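You operate a simulated robot arm through the tools that you are given. There is no shell and no other tool. Be economical: measure what you need, move in short steps, check, and stop when the job is done.

You are at the controls of a simulated robot arm. One attempt, no reset.

Task
Stack the box labelled "bearings" from the big bench top on top of the box that says "axles".

Only the result counts: the job must be done as asked and must still hold three seconds after the hand-in. Knocking over, shifting, dropping, spilling or breaking anything else fails it.

Robot
A 7-joint arm with a two-finger parallel gripper, fixed in place. Base frame: the origin is at the foot of the arm, x ahead of it, y to its left, z up; the work surface is at about z = 0. Readings come in m, rad, newtons and seconds.
With the tool pointing down near the work surface it reaches from about 0.24 to 0.62 m from the base axis. Its first joint turns from -1.152 to 1.152 rad. Payload 2.6 kg.
The tool frame sits at the grasp point between the pads (the TCP): z along the fingers, y along the line on which they close. The tips reach 0.03 m beyond it. Largest opening 0.094 m; finger width 0.028, thickness 0.01; the body of the gripper, 0.05 by 0.096 m, starts 0.055 m behind the TCP.
Orientation is that of the tool frame in the base frame, as [roll, pitch, yaw] about the fixed x, y, z axes, in that order (R = Rz(yaw) Ry(pitch) Rx(roll)). With the fingers straight down and closing along the base's y, the tool's x points along the base's -x, its y along +y and its z along -z.

Tools
- The arm moves only by the tool step_arm. Its argument "targets" is text: rows parted by semicolons, each of 5 numbers parted by spaces: the closure, from 0 (fully open) to 1 (shut), then the shift along the base's x, y, z in m, then the turn about the base's z in degrees. In form: grip x y z twist; .... A call has 1 to 10 rows; each row is the pose to reach, as a shift and turn from the pose commanded when the call began. Rows are played at 5 a second. More than 0.05 m and 0.15 rad between two rows, or a gripper value outside its range, and nothing of the call is played. Where a pose cannot be reached the arm comes as near as it can. A force on the tool above 40 N (or 10 N above the force at the start of the call, whichever is more), or a blocked arm, ends the call early, and 0.2 s more pass. The fingers move at their own pace (about 0.072 m/s each) and stop on an object; they squeeze with about 34 N. The grip force told is the motor's: it shows also when the fingers shut on nothing. Time passes only in rows, and 0.2 s behind the last, so rows that repeat a pose let the fingers close. It gives the time, the measured TCP pose, the force on the tool (base axes), the opening and the grip force at its end, in the units of the frame above (readings bear some noise).
- Cameras (640 x 400 px; columns grow to the right, rows downward): "scene" is fixed at [0.0546, 0.4572, 0.5573]; the picture's right is [-0.50, -0.87, 0.00], its down [-0.54, 0.31, -0.78] and it looks along [0.68, -0.39, -0.62] (base axes); focal length 364 px, centre (320, 200). "wrist" rides on the gripper at [-0.037, 0, -0.058] in the tool frame; the picture's right is [0.00, -1.00, 0.00], its down [0.97, 0.00, -0.24] and it looks along [0.24, 0.00, 0.97] (tool axes); focal length 218 px, centre (320, 200). There is no depth. A picture from a camera that has moved, and an enlarged one, comes with that camera's place and axes in the base frame and with its lens.
- snapshot(camera): a new picture of that camera. It takes no simulated time.
- enlarge(camera, box): a new picture of the part [left, top, right, bottom] of that camera's present view, enlarged. It takes no simulated time.
- finish_job(): hands the job in; it is judged then, once.

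Go step by step. Nothing tells you positions but the pictures and the camera data: compare them with the known pose of the tool, close in by small moves and look again before you grip or let go. The budget is 90 turns and 36 pictures, counting those below and the enlarged ones. Unless the task says otherwise, let go and move clear before handing in, and close with one line.

The tools are called as a command line: name --argument value ..., lists and objects as JSON in quotes. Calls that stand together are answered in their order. step_arm: Moves the arm, as the interface text tells. Its arguments: {"type":"object","properties":{"targets":{"type":"string"}},"required":["targets"]} The other tools are called the same way: snapshot (camera) takes a picture; enlarge (camera, box) takes an enlarged picture of a part of a camera's view; finish_job () hands the job in.

At the start:

```text
clock: 0.0
ee_pos: [0.4239, -0.0077, 0.2706]
ee_rot: [3.141, -0.001, 3.141]
ft_force: [0.1, 0.3, 0.1]
gripper_width: 0.0939
grip_force: 0.1
```

scene: 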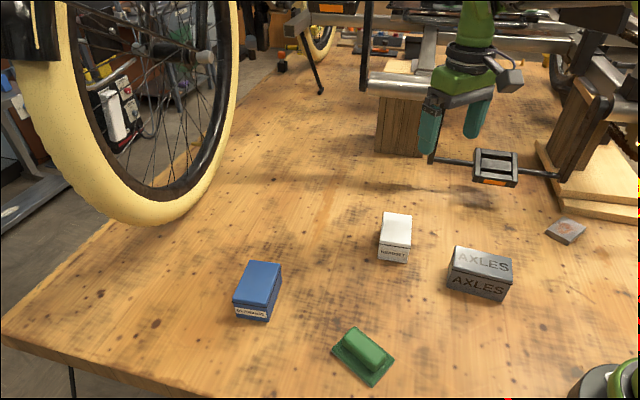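
wrist: 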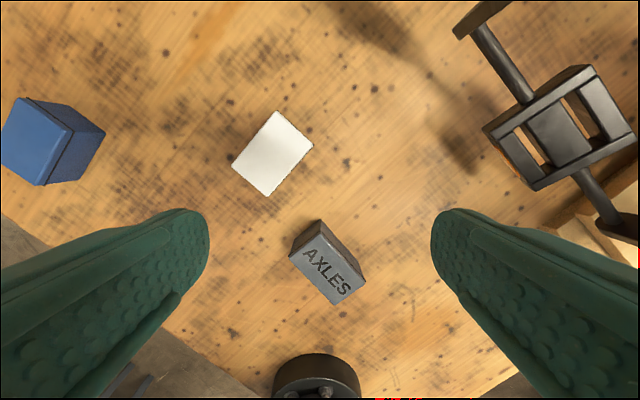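

I see a blue box, a white box and a grey AXLES box. I'll enlarge the scene to read the labels.

enlarge --camera "scene" --box '[220, 250, 300, 330]'

enlarge --camera "scene" --box '[360, 200, 520, 300]'

```text
5.00 times, centred on (260, 290) of scene
camera zoom: at [0.0546, 0.4572, 0.5573], right [-0.5, -0.87, 0.0], down [-0.54, 0.31, -0.78], along [0.68, -0.39, -0.62], focal length 1818 px, centre (620, -250)
```

zoom: 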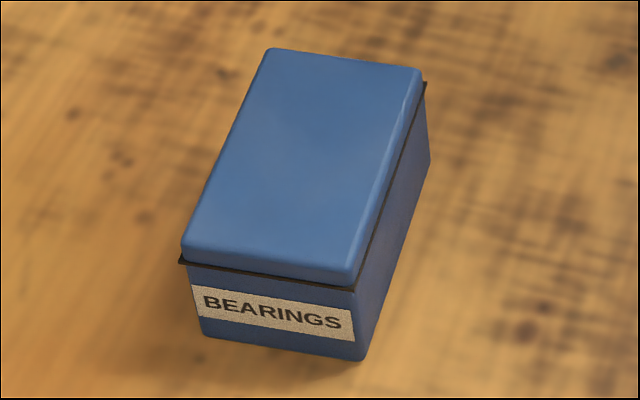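

```text
4.00 times, centred on (440, 250) of scene
camera zoom: at [0.0546, 0.4572, 0.5573], right [-0.5, -0.87, 0.0], down [-0.54, 0.31, -0.78], along [0.68, -0.39, -0.62], focal length 1455 px, centre (-160, 0)
```

zoom: 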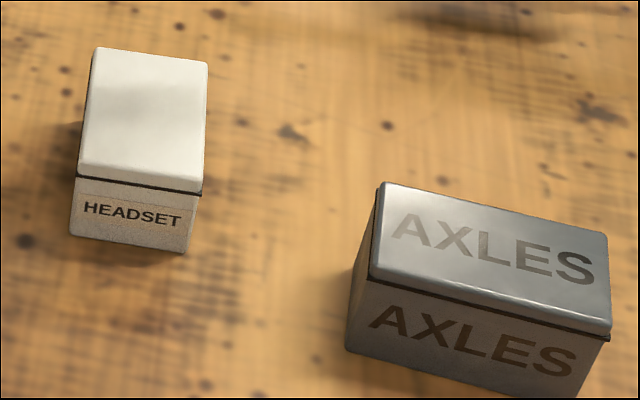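

The blue box is "bearings": about 0.058 × 0.09 × 0.048 m, centred near (0.468, 0.347), with its long axis at about -40°. The axles box is centred near (0.297, -0.028) with its top at about 0.052. I'll move above the blue box and turn to close across its short side.

step_arm --targets "0 0.0055 0.044 0 -5; 0 0.011 0.088 0 -10; 0 0.0165 0.132 0 -15; 0 0.022 0.176 0 -20; 0 0.0275 0.22 0 -25; 0 0.033 0.264 0 -30; 0 0.0385 0.308 0 -35; 0 0.044 0.345 0 -40; 0 0.044 0.355 0 -40; 0 0.044 0.355 0 -40"

snapshot --camera "wrist"

snapshot --camera "scene"

```text
clock: 2.2
ee_pos: [0.4516, 0.347, 0.2663]
ee_rot: [3.138, -0.001, 2.443]
ft_force: [0.9, 0.5, -0.4]
gripper_width: 0.0942
grip_force: 0.1
out of reach, approached as far as the arm can: row 8, 9, 10
```

```text
31 pictures are left
camera wrist: at [0.48, 0.3225, 0.3241], right [-0.64, -0.77, 0.0], down [-0.74, 0.62, 0.24], along [-0.18, 0.15, -0.97], focal length 218 px, centre (320, 200)
```

wrist: 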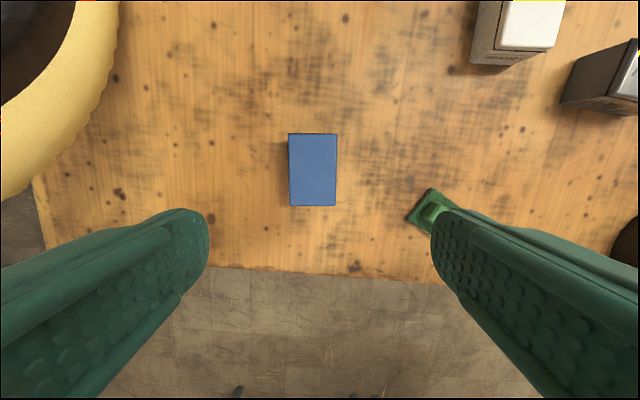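

```text
30 pictures are left
```

scene: 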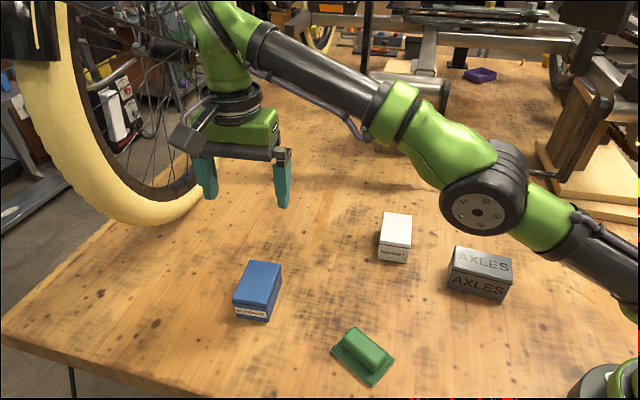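

The wrist view agrees: the box is at (0.465, 0.348) and the fingers line up with it. I'll go straight down part way, and the reach limit should ease lower down.

step_arm --targets "0 0 0 -0.04 0; 0 0 0 -0.08 0; 0 0 0 -0.12 0; 0 0 0 -0.15 0; 0 0 0 -0.15 0"

snapshot --camera "wrist"

```text
clock: 3.4
ee_pos: [0.4516, 0.3467, 0.1129]
ee_rot: [-3.141, 0.0, 2.444]
ft_force: [0.8, 0.2, 1.3]
gripper_width: 0.0941
grip_force: 0.1
```

```text
29 pictures are left
camera wrist: at [0.4807, 0.3217, 0.1715], right [-0.64, -0.77, 0.0], down [-0.74, 0.62, 0.24], along [-0.18, 0.15, -0.97], focal length 218 px, centre (320, 200)
```

wrist: 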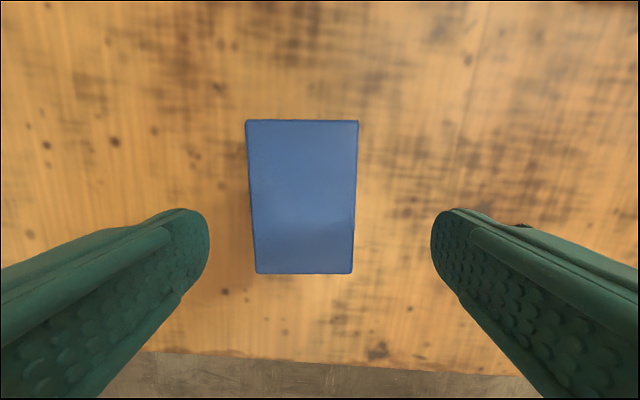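

The box centre is about (0.463, 0.349) and the yaw is aligned. I'll centre over it and go down to TCP z ≈ 0.037.

step_arm --targets "0 0.0114 0.0023 0 0; 0 0.0114 0.0023 -0.02 0; 0 0.0114 0.0023 -0.04 0; 0 0.0114 0.0023 -0.06 0; 0 0.0114 0.0023 -0.076 0; 0 0.0114 0.0023 -0.076 0"

snapshot --camera "scene"

snapshot --camera "wrist"

```text
clock: 4.8
ee_pos: [0.4657, 0.3486, 0.0381]
ee_rot: [3.141, 0.0, 2.445]
ft_force: [0.4, 0.3, -0.2]
gripper_width: 0.0938
grip_force: 0.0
```

```text
28 pictures are left
```

scene: 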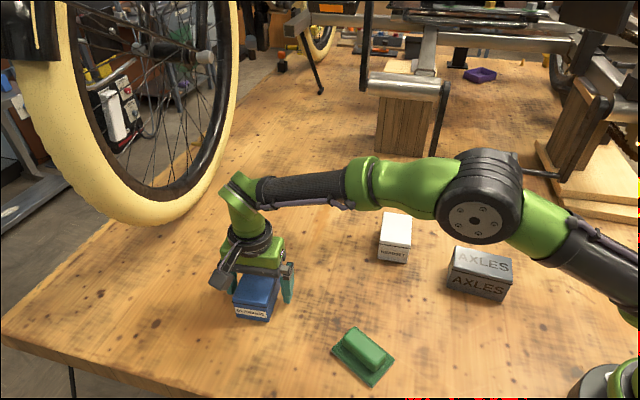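

```text
27 pictures are left
camera wrist: at [0.4934, 0.3235, 0.0955], right [-0.64, -0.77, 0.0], down [-0.74, 0.62, 0.24], along [-0.18, 0.15, -0.97], focal length 218 px, centre (320, 200)
```

wrist: 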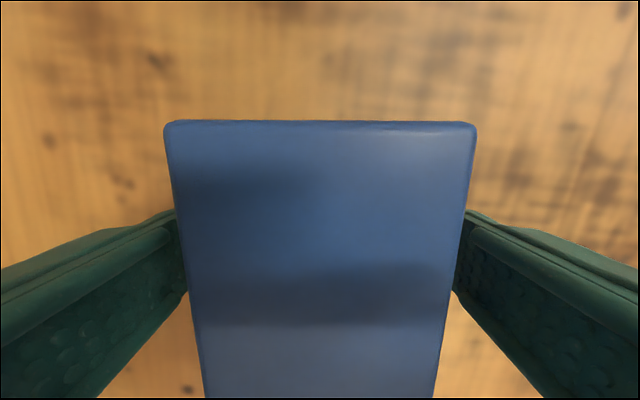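

The fingers straddle the box, centred. I'll close them.

step_arm --targets "1 0 0 0 0; 1 0 0 0 0; 1 0 0 0 0; 1 0 0 0 0; 1 0 0 0 0"

```text
clock: 6.0
ee_pos: [0.4645, 0.3472, 0.0377]
ee_rot: [3.141, 0.0, 2.443]
ft_force: [0.9, 1.3, 0.5]
gripper_width: 0.0645
grip_force: 34.1
```

Gripped at 0.0645 m, on the lid rim or the body. I'll lift straight up in small steps.

step_arm --targets "1 0 0 0.015 0; 1 0 0 0.03 0; 1 0 0 0.06 0; 1 0 0 0.09 0; 1 0 0 0.12 0; 1 0 0 0.12 0"

snapshot --camera "scene"

snapshot --camera "wrist"

```text
clock: 7.4
ee_pos: [0.4644, 0.3487, 0.1609]
ee_rot: [-3.141, 0.0, 2.445]
ft_force: [0.8, -0.1, -3.4]
gripper_width: 0.0641
grip_force: 33.8
```

```text
26 pictures are left
```

scene: 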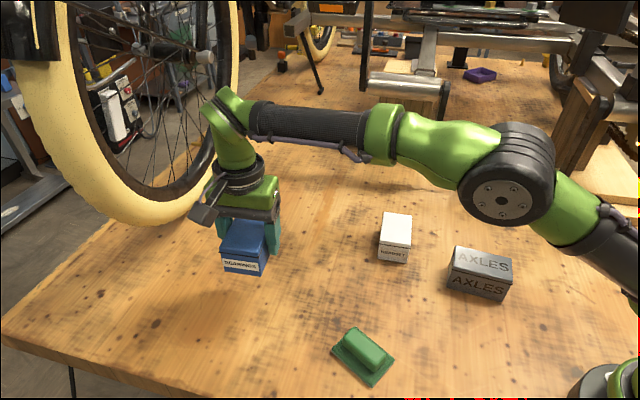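

```text
25 pictures are left
camera wrist: at [0.4931, 0.3246, 0.2178], right [-0.64, -0.77, 0.0], down [-0.74, 0.62, 0.24], along [-0.18, 0.15, -0.97], focal length 218 px, centre (320, 200)
```

wrist: 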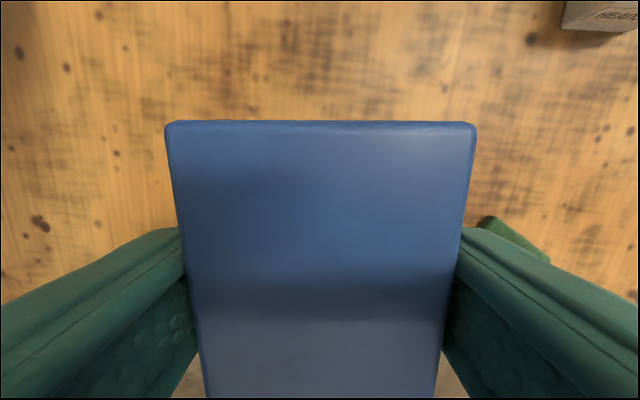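

The box is held level. I'll carry it toward a point above the axles box, turning +81° so the long sides line up, in two legs.

step_arm --targets "1 -0.014 -0.031 0 7; 1 -0.028 -0.062 0 14; 1 -0.042 -0.093 0 21; 1 -0.056 -0.124 0 28; 1 -0.07 -0.155 0 35; 1 -0.084 -0.186 0 42; 1 -0.098 -0.217 0 49; 1 -0.112 -0.248 0 56; 1 -0.112 -0.26 0 62; 1 -0.112 -0.26 0 62"

snapshot --camera "scene"

snapshot --camera "wrist"

```text
clock: 9.6
ee_pos: [0.3529, 0.0879, 0.161]
ee_rot: [3.14, 0.001, -2.754]
ft_force: [0.3, 0.3, -3.9]
gripper_width: 0.064
grip_force: 34.2
```

```text
24 pictures are left
```

scene: 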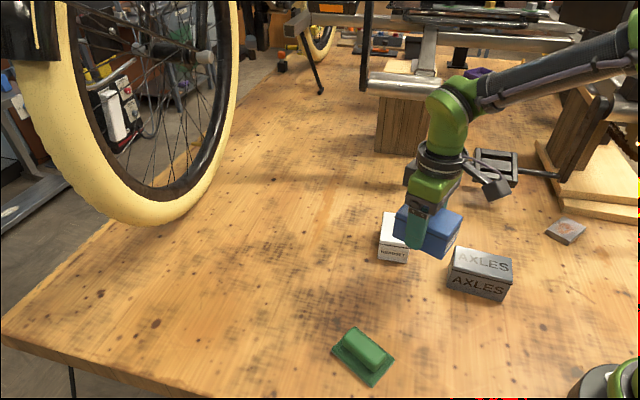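

```text
23 pictures are left
camera wrist: at [0.3871, 0.1009, 0.2186], right [0.38, -0.93, 0.0], down [-0.9, -0.37, 0.24], along [-0.22, -0.09, -0.97], focal length 218 px, centre (320, 200)
```

wrist: 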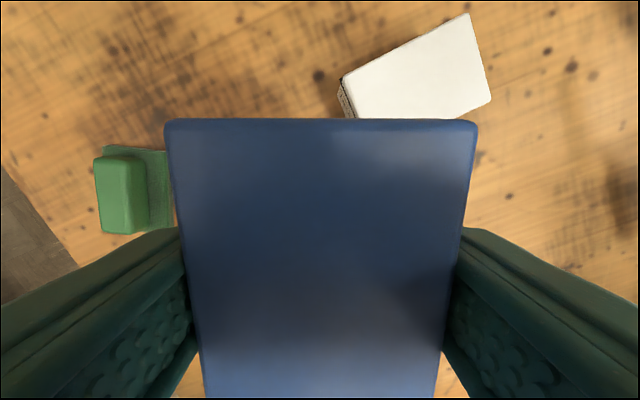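

The box is clear of everything. I'll take a close-up of the axles box to pin down its pose.

enlarge --camera "scene" --box '[432, 235, 528, 310]'

```text
5.33 times, centred on (480, 272) of scene
camera zoom: at [0.0547, 0.4572, 0.5573], right [-0.5, -0.87, 0.0], down [-0.54, 0.31, -0.78], along [0.68, -0.39, -0.62], focal length 1940 px, centre (-533, -187)
```

zoom: 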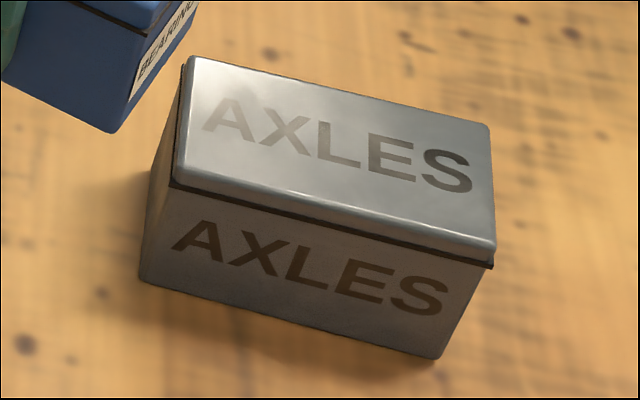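

Refined, the axles box is centred near (0.295, -0.024), its long axis at 41° and its top at about 0.054. I'll move above it, still high.

step_arm --targets "1 -0.0145 -0.028 0 5; 1 -0.029 -0.056 0 10; 1 -0.0435 -0.084 0 15; 1 -0.058 -0.112 0 19; 1 -0.058 -0.112 0 19; 1 -0.058 -0.112 -0.02 19; 1 -0.058 -0.112 -0.04 19; 1 -0.058 -0.112 -0.04 19"

snapshot --camera "wrist"

enlarge --camera "scene" --box '[420, 200, 548, 310]'

```text
clock: 11.4
ee_pos: [0.2979, -0.0238, 0.1192]
ee_rot: [3.141, 0.001, -2.427]
ft_force: [0.3, -0.4, -3.3]
gripper_width: 0.0642
grip_force: 34.6
```

```text
21 pictures are left
camera wrist: at [0.3259, -0.0002, 0.1774], right [0.66, -0.75, 0.0], down [-0.73, -0.64, 0.24], along [-0.18, -0.16, -0.97], focal length 218 px, centre (320, 200)
```

wrist: 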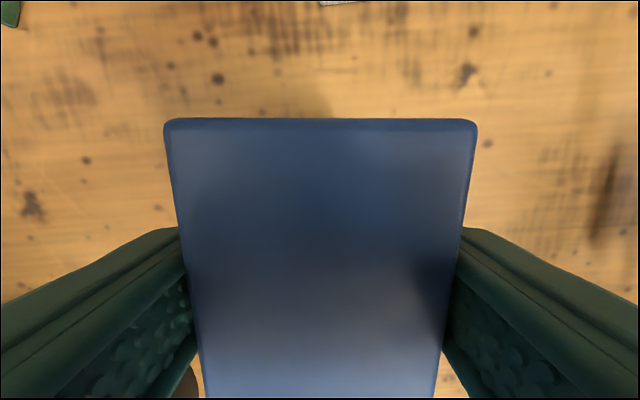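

```text
3.64 times, centred on (484, 255) of scene
camera zoom: at [0.0547, 0.4572, 0.5573], right [-0.5, -0.87, 0.0], down [-0.54, 0.31, -0.78], along [0.68, -0.39, -0.62], focal length 1322 px, centre (-276, 0)
```

zoom: 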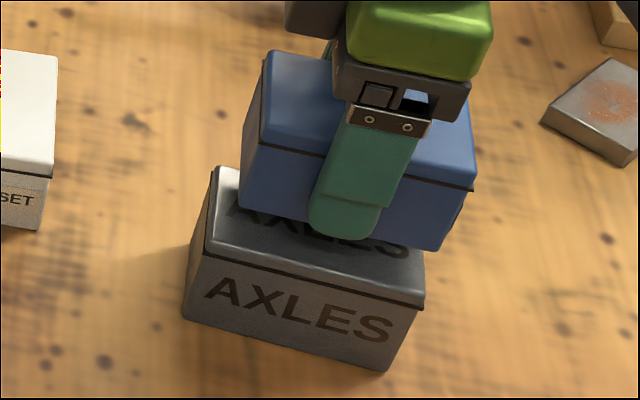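

By its scene-camera projection, the held box sits about 5 mm too far toward -y relative to the axles box. I'll correct that and lower part way.

step_arm --targets "1 -0.001 0.0055 0 0; 1 -0.001 0.0055 0 0; 1 -0.001 0.0055 -0.01 0; 1 -0.001 0.0055 -0.019 0; 1 -0.001 0.0055 -0.019 0"

enlarge --camera "scene" --box '[430, 215, 530, 310]'

```text
clock: 12.6
ee_pos: [0.2951, -0.0177, 0.1004]
ee_rot: [3.142, -0.001, -2.426]
ft_force: [0.4, 0.0, -3.3]
gripper_width: 0.0647
grip_force: 34.4
```

```text
4.21 times, centred on (480, 262) of scene
camera zoom: at [0.0547, 0.4572, 0.5573], right [-0.5, -0.87, 0.0], down [-0.54, 0.31, -0.78], along [0.68, -0.39, -0.62], focal length 1531 px, centre (-354, -63)
```

zoom: 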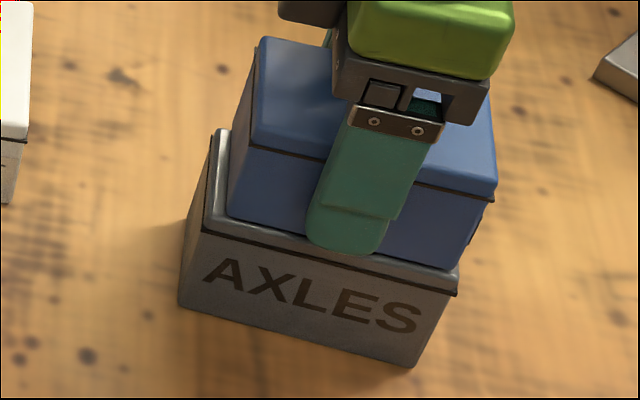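

It is now lined up within a few millimetres. I'll nudge 2–3 mm along the long axis and lower in small steps until contact.

step_arm --targets "1 0.002 0.002 0 0; 1 0.002 0.002 -0.003 0; 1 0.002 0.002 -0.005 0; 1 0.002 0.002 -0.007 0; 1 0.002 0.002 -0.007 0"

enlarge --camera "scene" --box '[430, 215, 530, 310]'

```text
clock: 13.8
ee_pos: [0.2994, -0.0166, 0.0965]
ee_rot: [-3.137, 0.006, -2.426]
ft_force: [8.1, 3.6, 28.1]
gripper_width: 0.0644
grip_force: 33.8
```

```text
4.21 times, centred on (480, 262) of scene
camera zoom: at [0.0546, 0.4572, 0.5573], right [-0.5, -0.87, 0.0], down [-0.54, 0.31, -0.78], along [0.68, -0.39, -0.62], focal length 1531 px, centre (-354, -63)
```

zoom: 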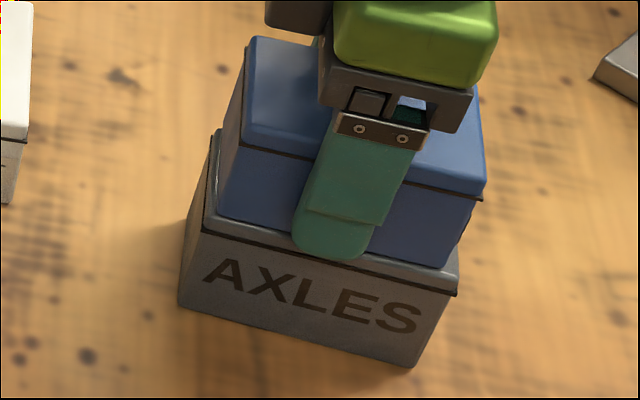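

Contact was made at 28 N with the box well over the axles lid. I'll ease off the pressure, then see the force before releasing.

step_arm --targets "1 0 0 0.001 0; 1 0 0 0.0025 0; 1 0 0 0.0025 0"

```text
clock: 14.6
ee_pos: [0.2945, -0.0153, 0.0974]
ee_rot: [3.139, -0.004, -2.423]
ft_force: [0.4, -0.1, 1.2]
gripper_width: 0.0643
grip_force: 34.0
```

The box is resting with light contact. I'll open the fingers and check.

step_arm --targets "0.25 0 0 0 0; 0.2 0 0 0 0; 0.1 0 0 0 0; 0 0 0 0 0; 0 0 0 0 0"

enlarge --camera "scene" --box '[430, 215, 530, 310]'

snapshot --camera "wrist"

```text
clock: 15.8
ee_pos: [0.2966, -0.0166, 0.0977]
ee_rot: [-3.142, 0.001, -2.426]
ft_force: [0.5, 0.2, 0.1]
gripper_width: 0.0942
grip_force: 0.0
```

```text
4.21 times, centred on (480, 262) of scene
camera zoom: at [0.0546, 0.4572, 0.5573], right [-0.5, -0.87, 0.0], down [-0.54, 0.31, -0.78], along [0.68, -0.39, -0.62], focal length 1531 px, centre (-354, -63)
```

zoom: 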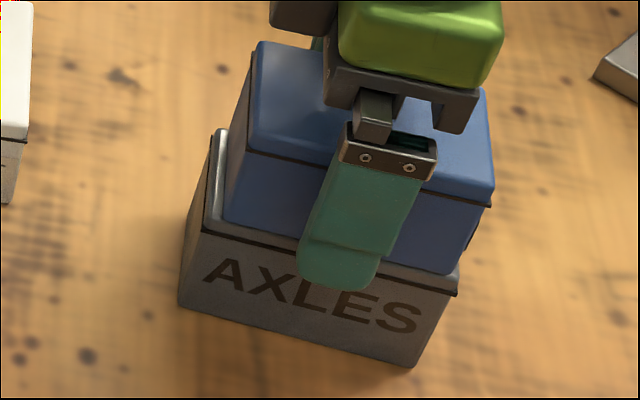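

```text
16 pictures are left
camera wrist: at [0.324, 0.008, 0.1546], right [0.66, -0.75, 0.0], down [-0.73, -0.64, 0.24], along [-0.18, -0.16, -0.97], focal length 218 px, centre (320, 200)
```

wrist: 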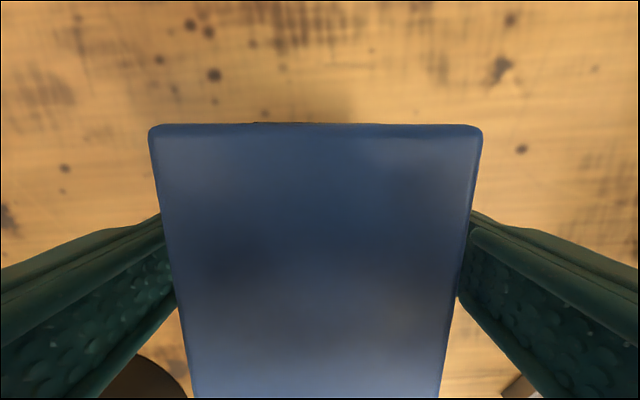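

The box rests on the axles box with the fingers clear of it. I'll rise straight up and check.

step_arm --targets "0 0 0 0.02 0; 0 0 0 0.05 0; 0 0 0 0.09 0; 0 0 0 0.13 0; 0 0 0 0.16 0; 0 0 0 0.16 0; 0 0 0 0.16 0"

snapshot --camera "scene"

enlarge --camera "scene" --box '[430, 215, 530, 310]'

snapshot --camera "wrist"

```text
clock: 17.4
ee_pos: [0.2987, -0.0143, 0.2597]
ee_rot: [3.14, -0.001, -2.424]
ft_force: [0.3, 0.1, 0.5]
gripper_width: 0.0943
grip_force: 0.1
```

```text
15 pictures are left
```

scene: 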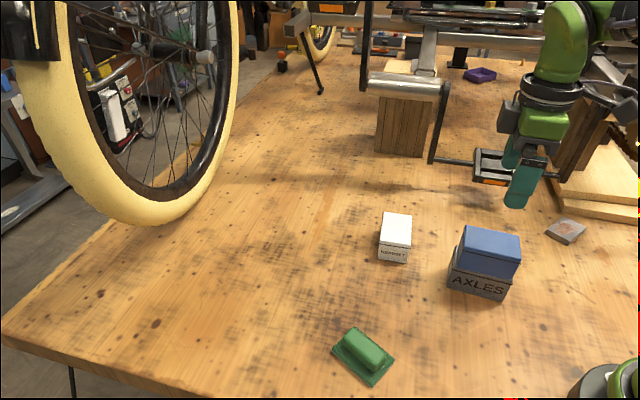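

```text
4.21 times, centred on (480, 262) of scene
camera zoom: at [0.0546, 0.4572, 0.5573], right [-0.5, -0.87, 0.0], down [-0.54, 0.31, -0.78], along [0.68, -0.39, -0.62], focal length 1531 px, centre (-354, -63)
```

zoom: 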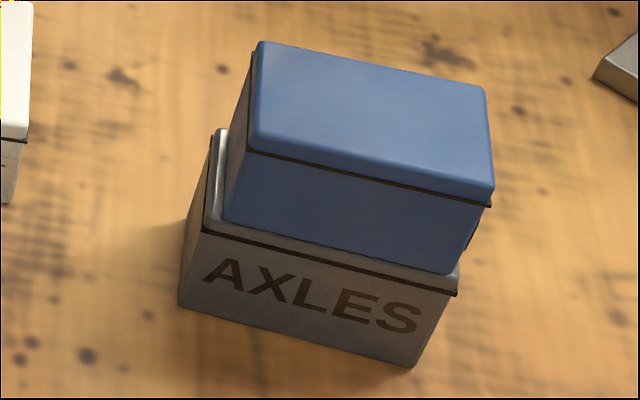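

```text
13 pictures are left
camera wrist: at [0.3256, 0.0083, 0.3168], right [0.66, -0.75, 0.0], down [-0.73, -0.64, 0.24], along [-0.18, -0.16, -0.97], focal length 218 px, centre (320, 200)
```

wrist: 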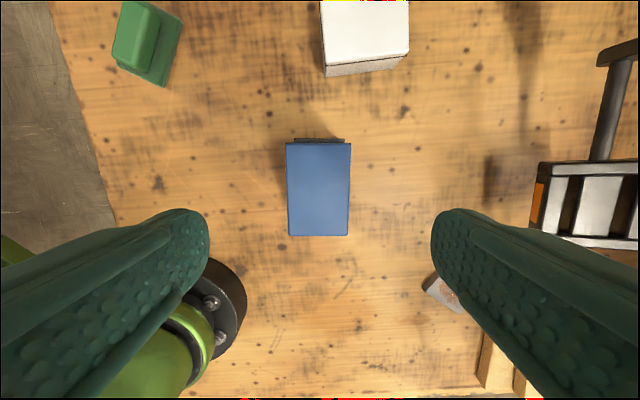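

The bearings box sits square and stable on the axles box. The axles box hasn't shifted, nothing else has been disturbed, and the arm is clear, so I'm handing in.

finish_job

```text
The job is handed in.
```

The "bearings" box is stacked on the "axles" box, the gripper is open and clear, and the job is handed in.
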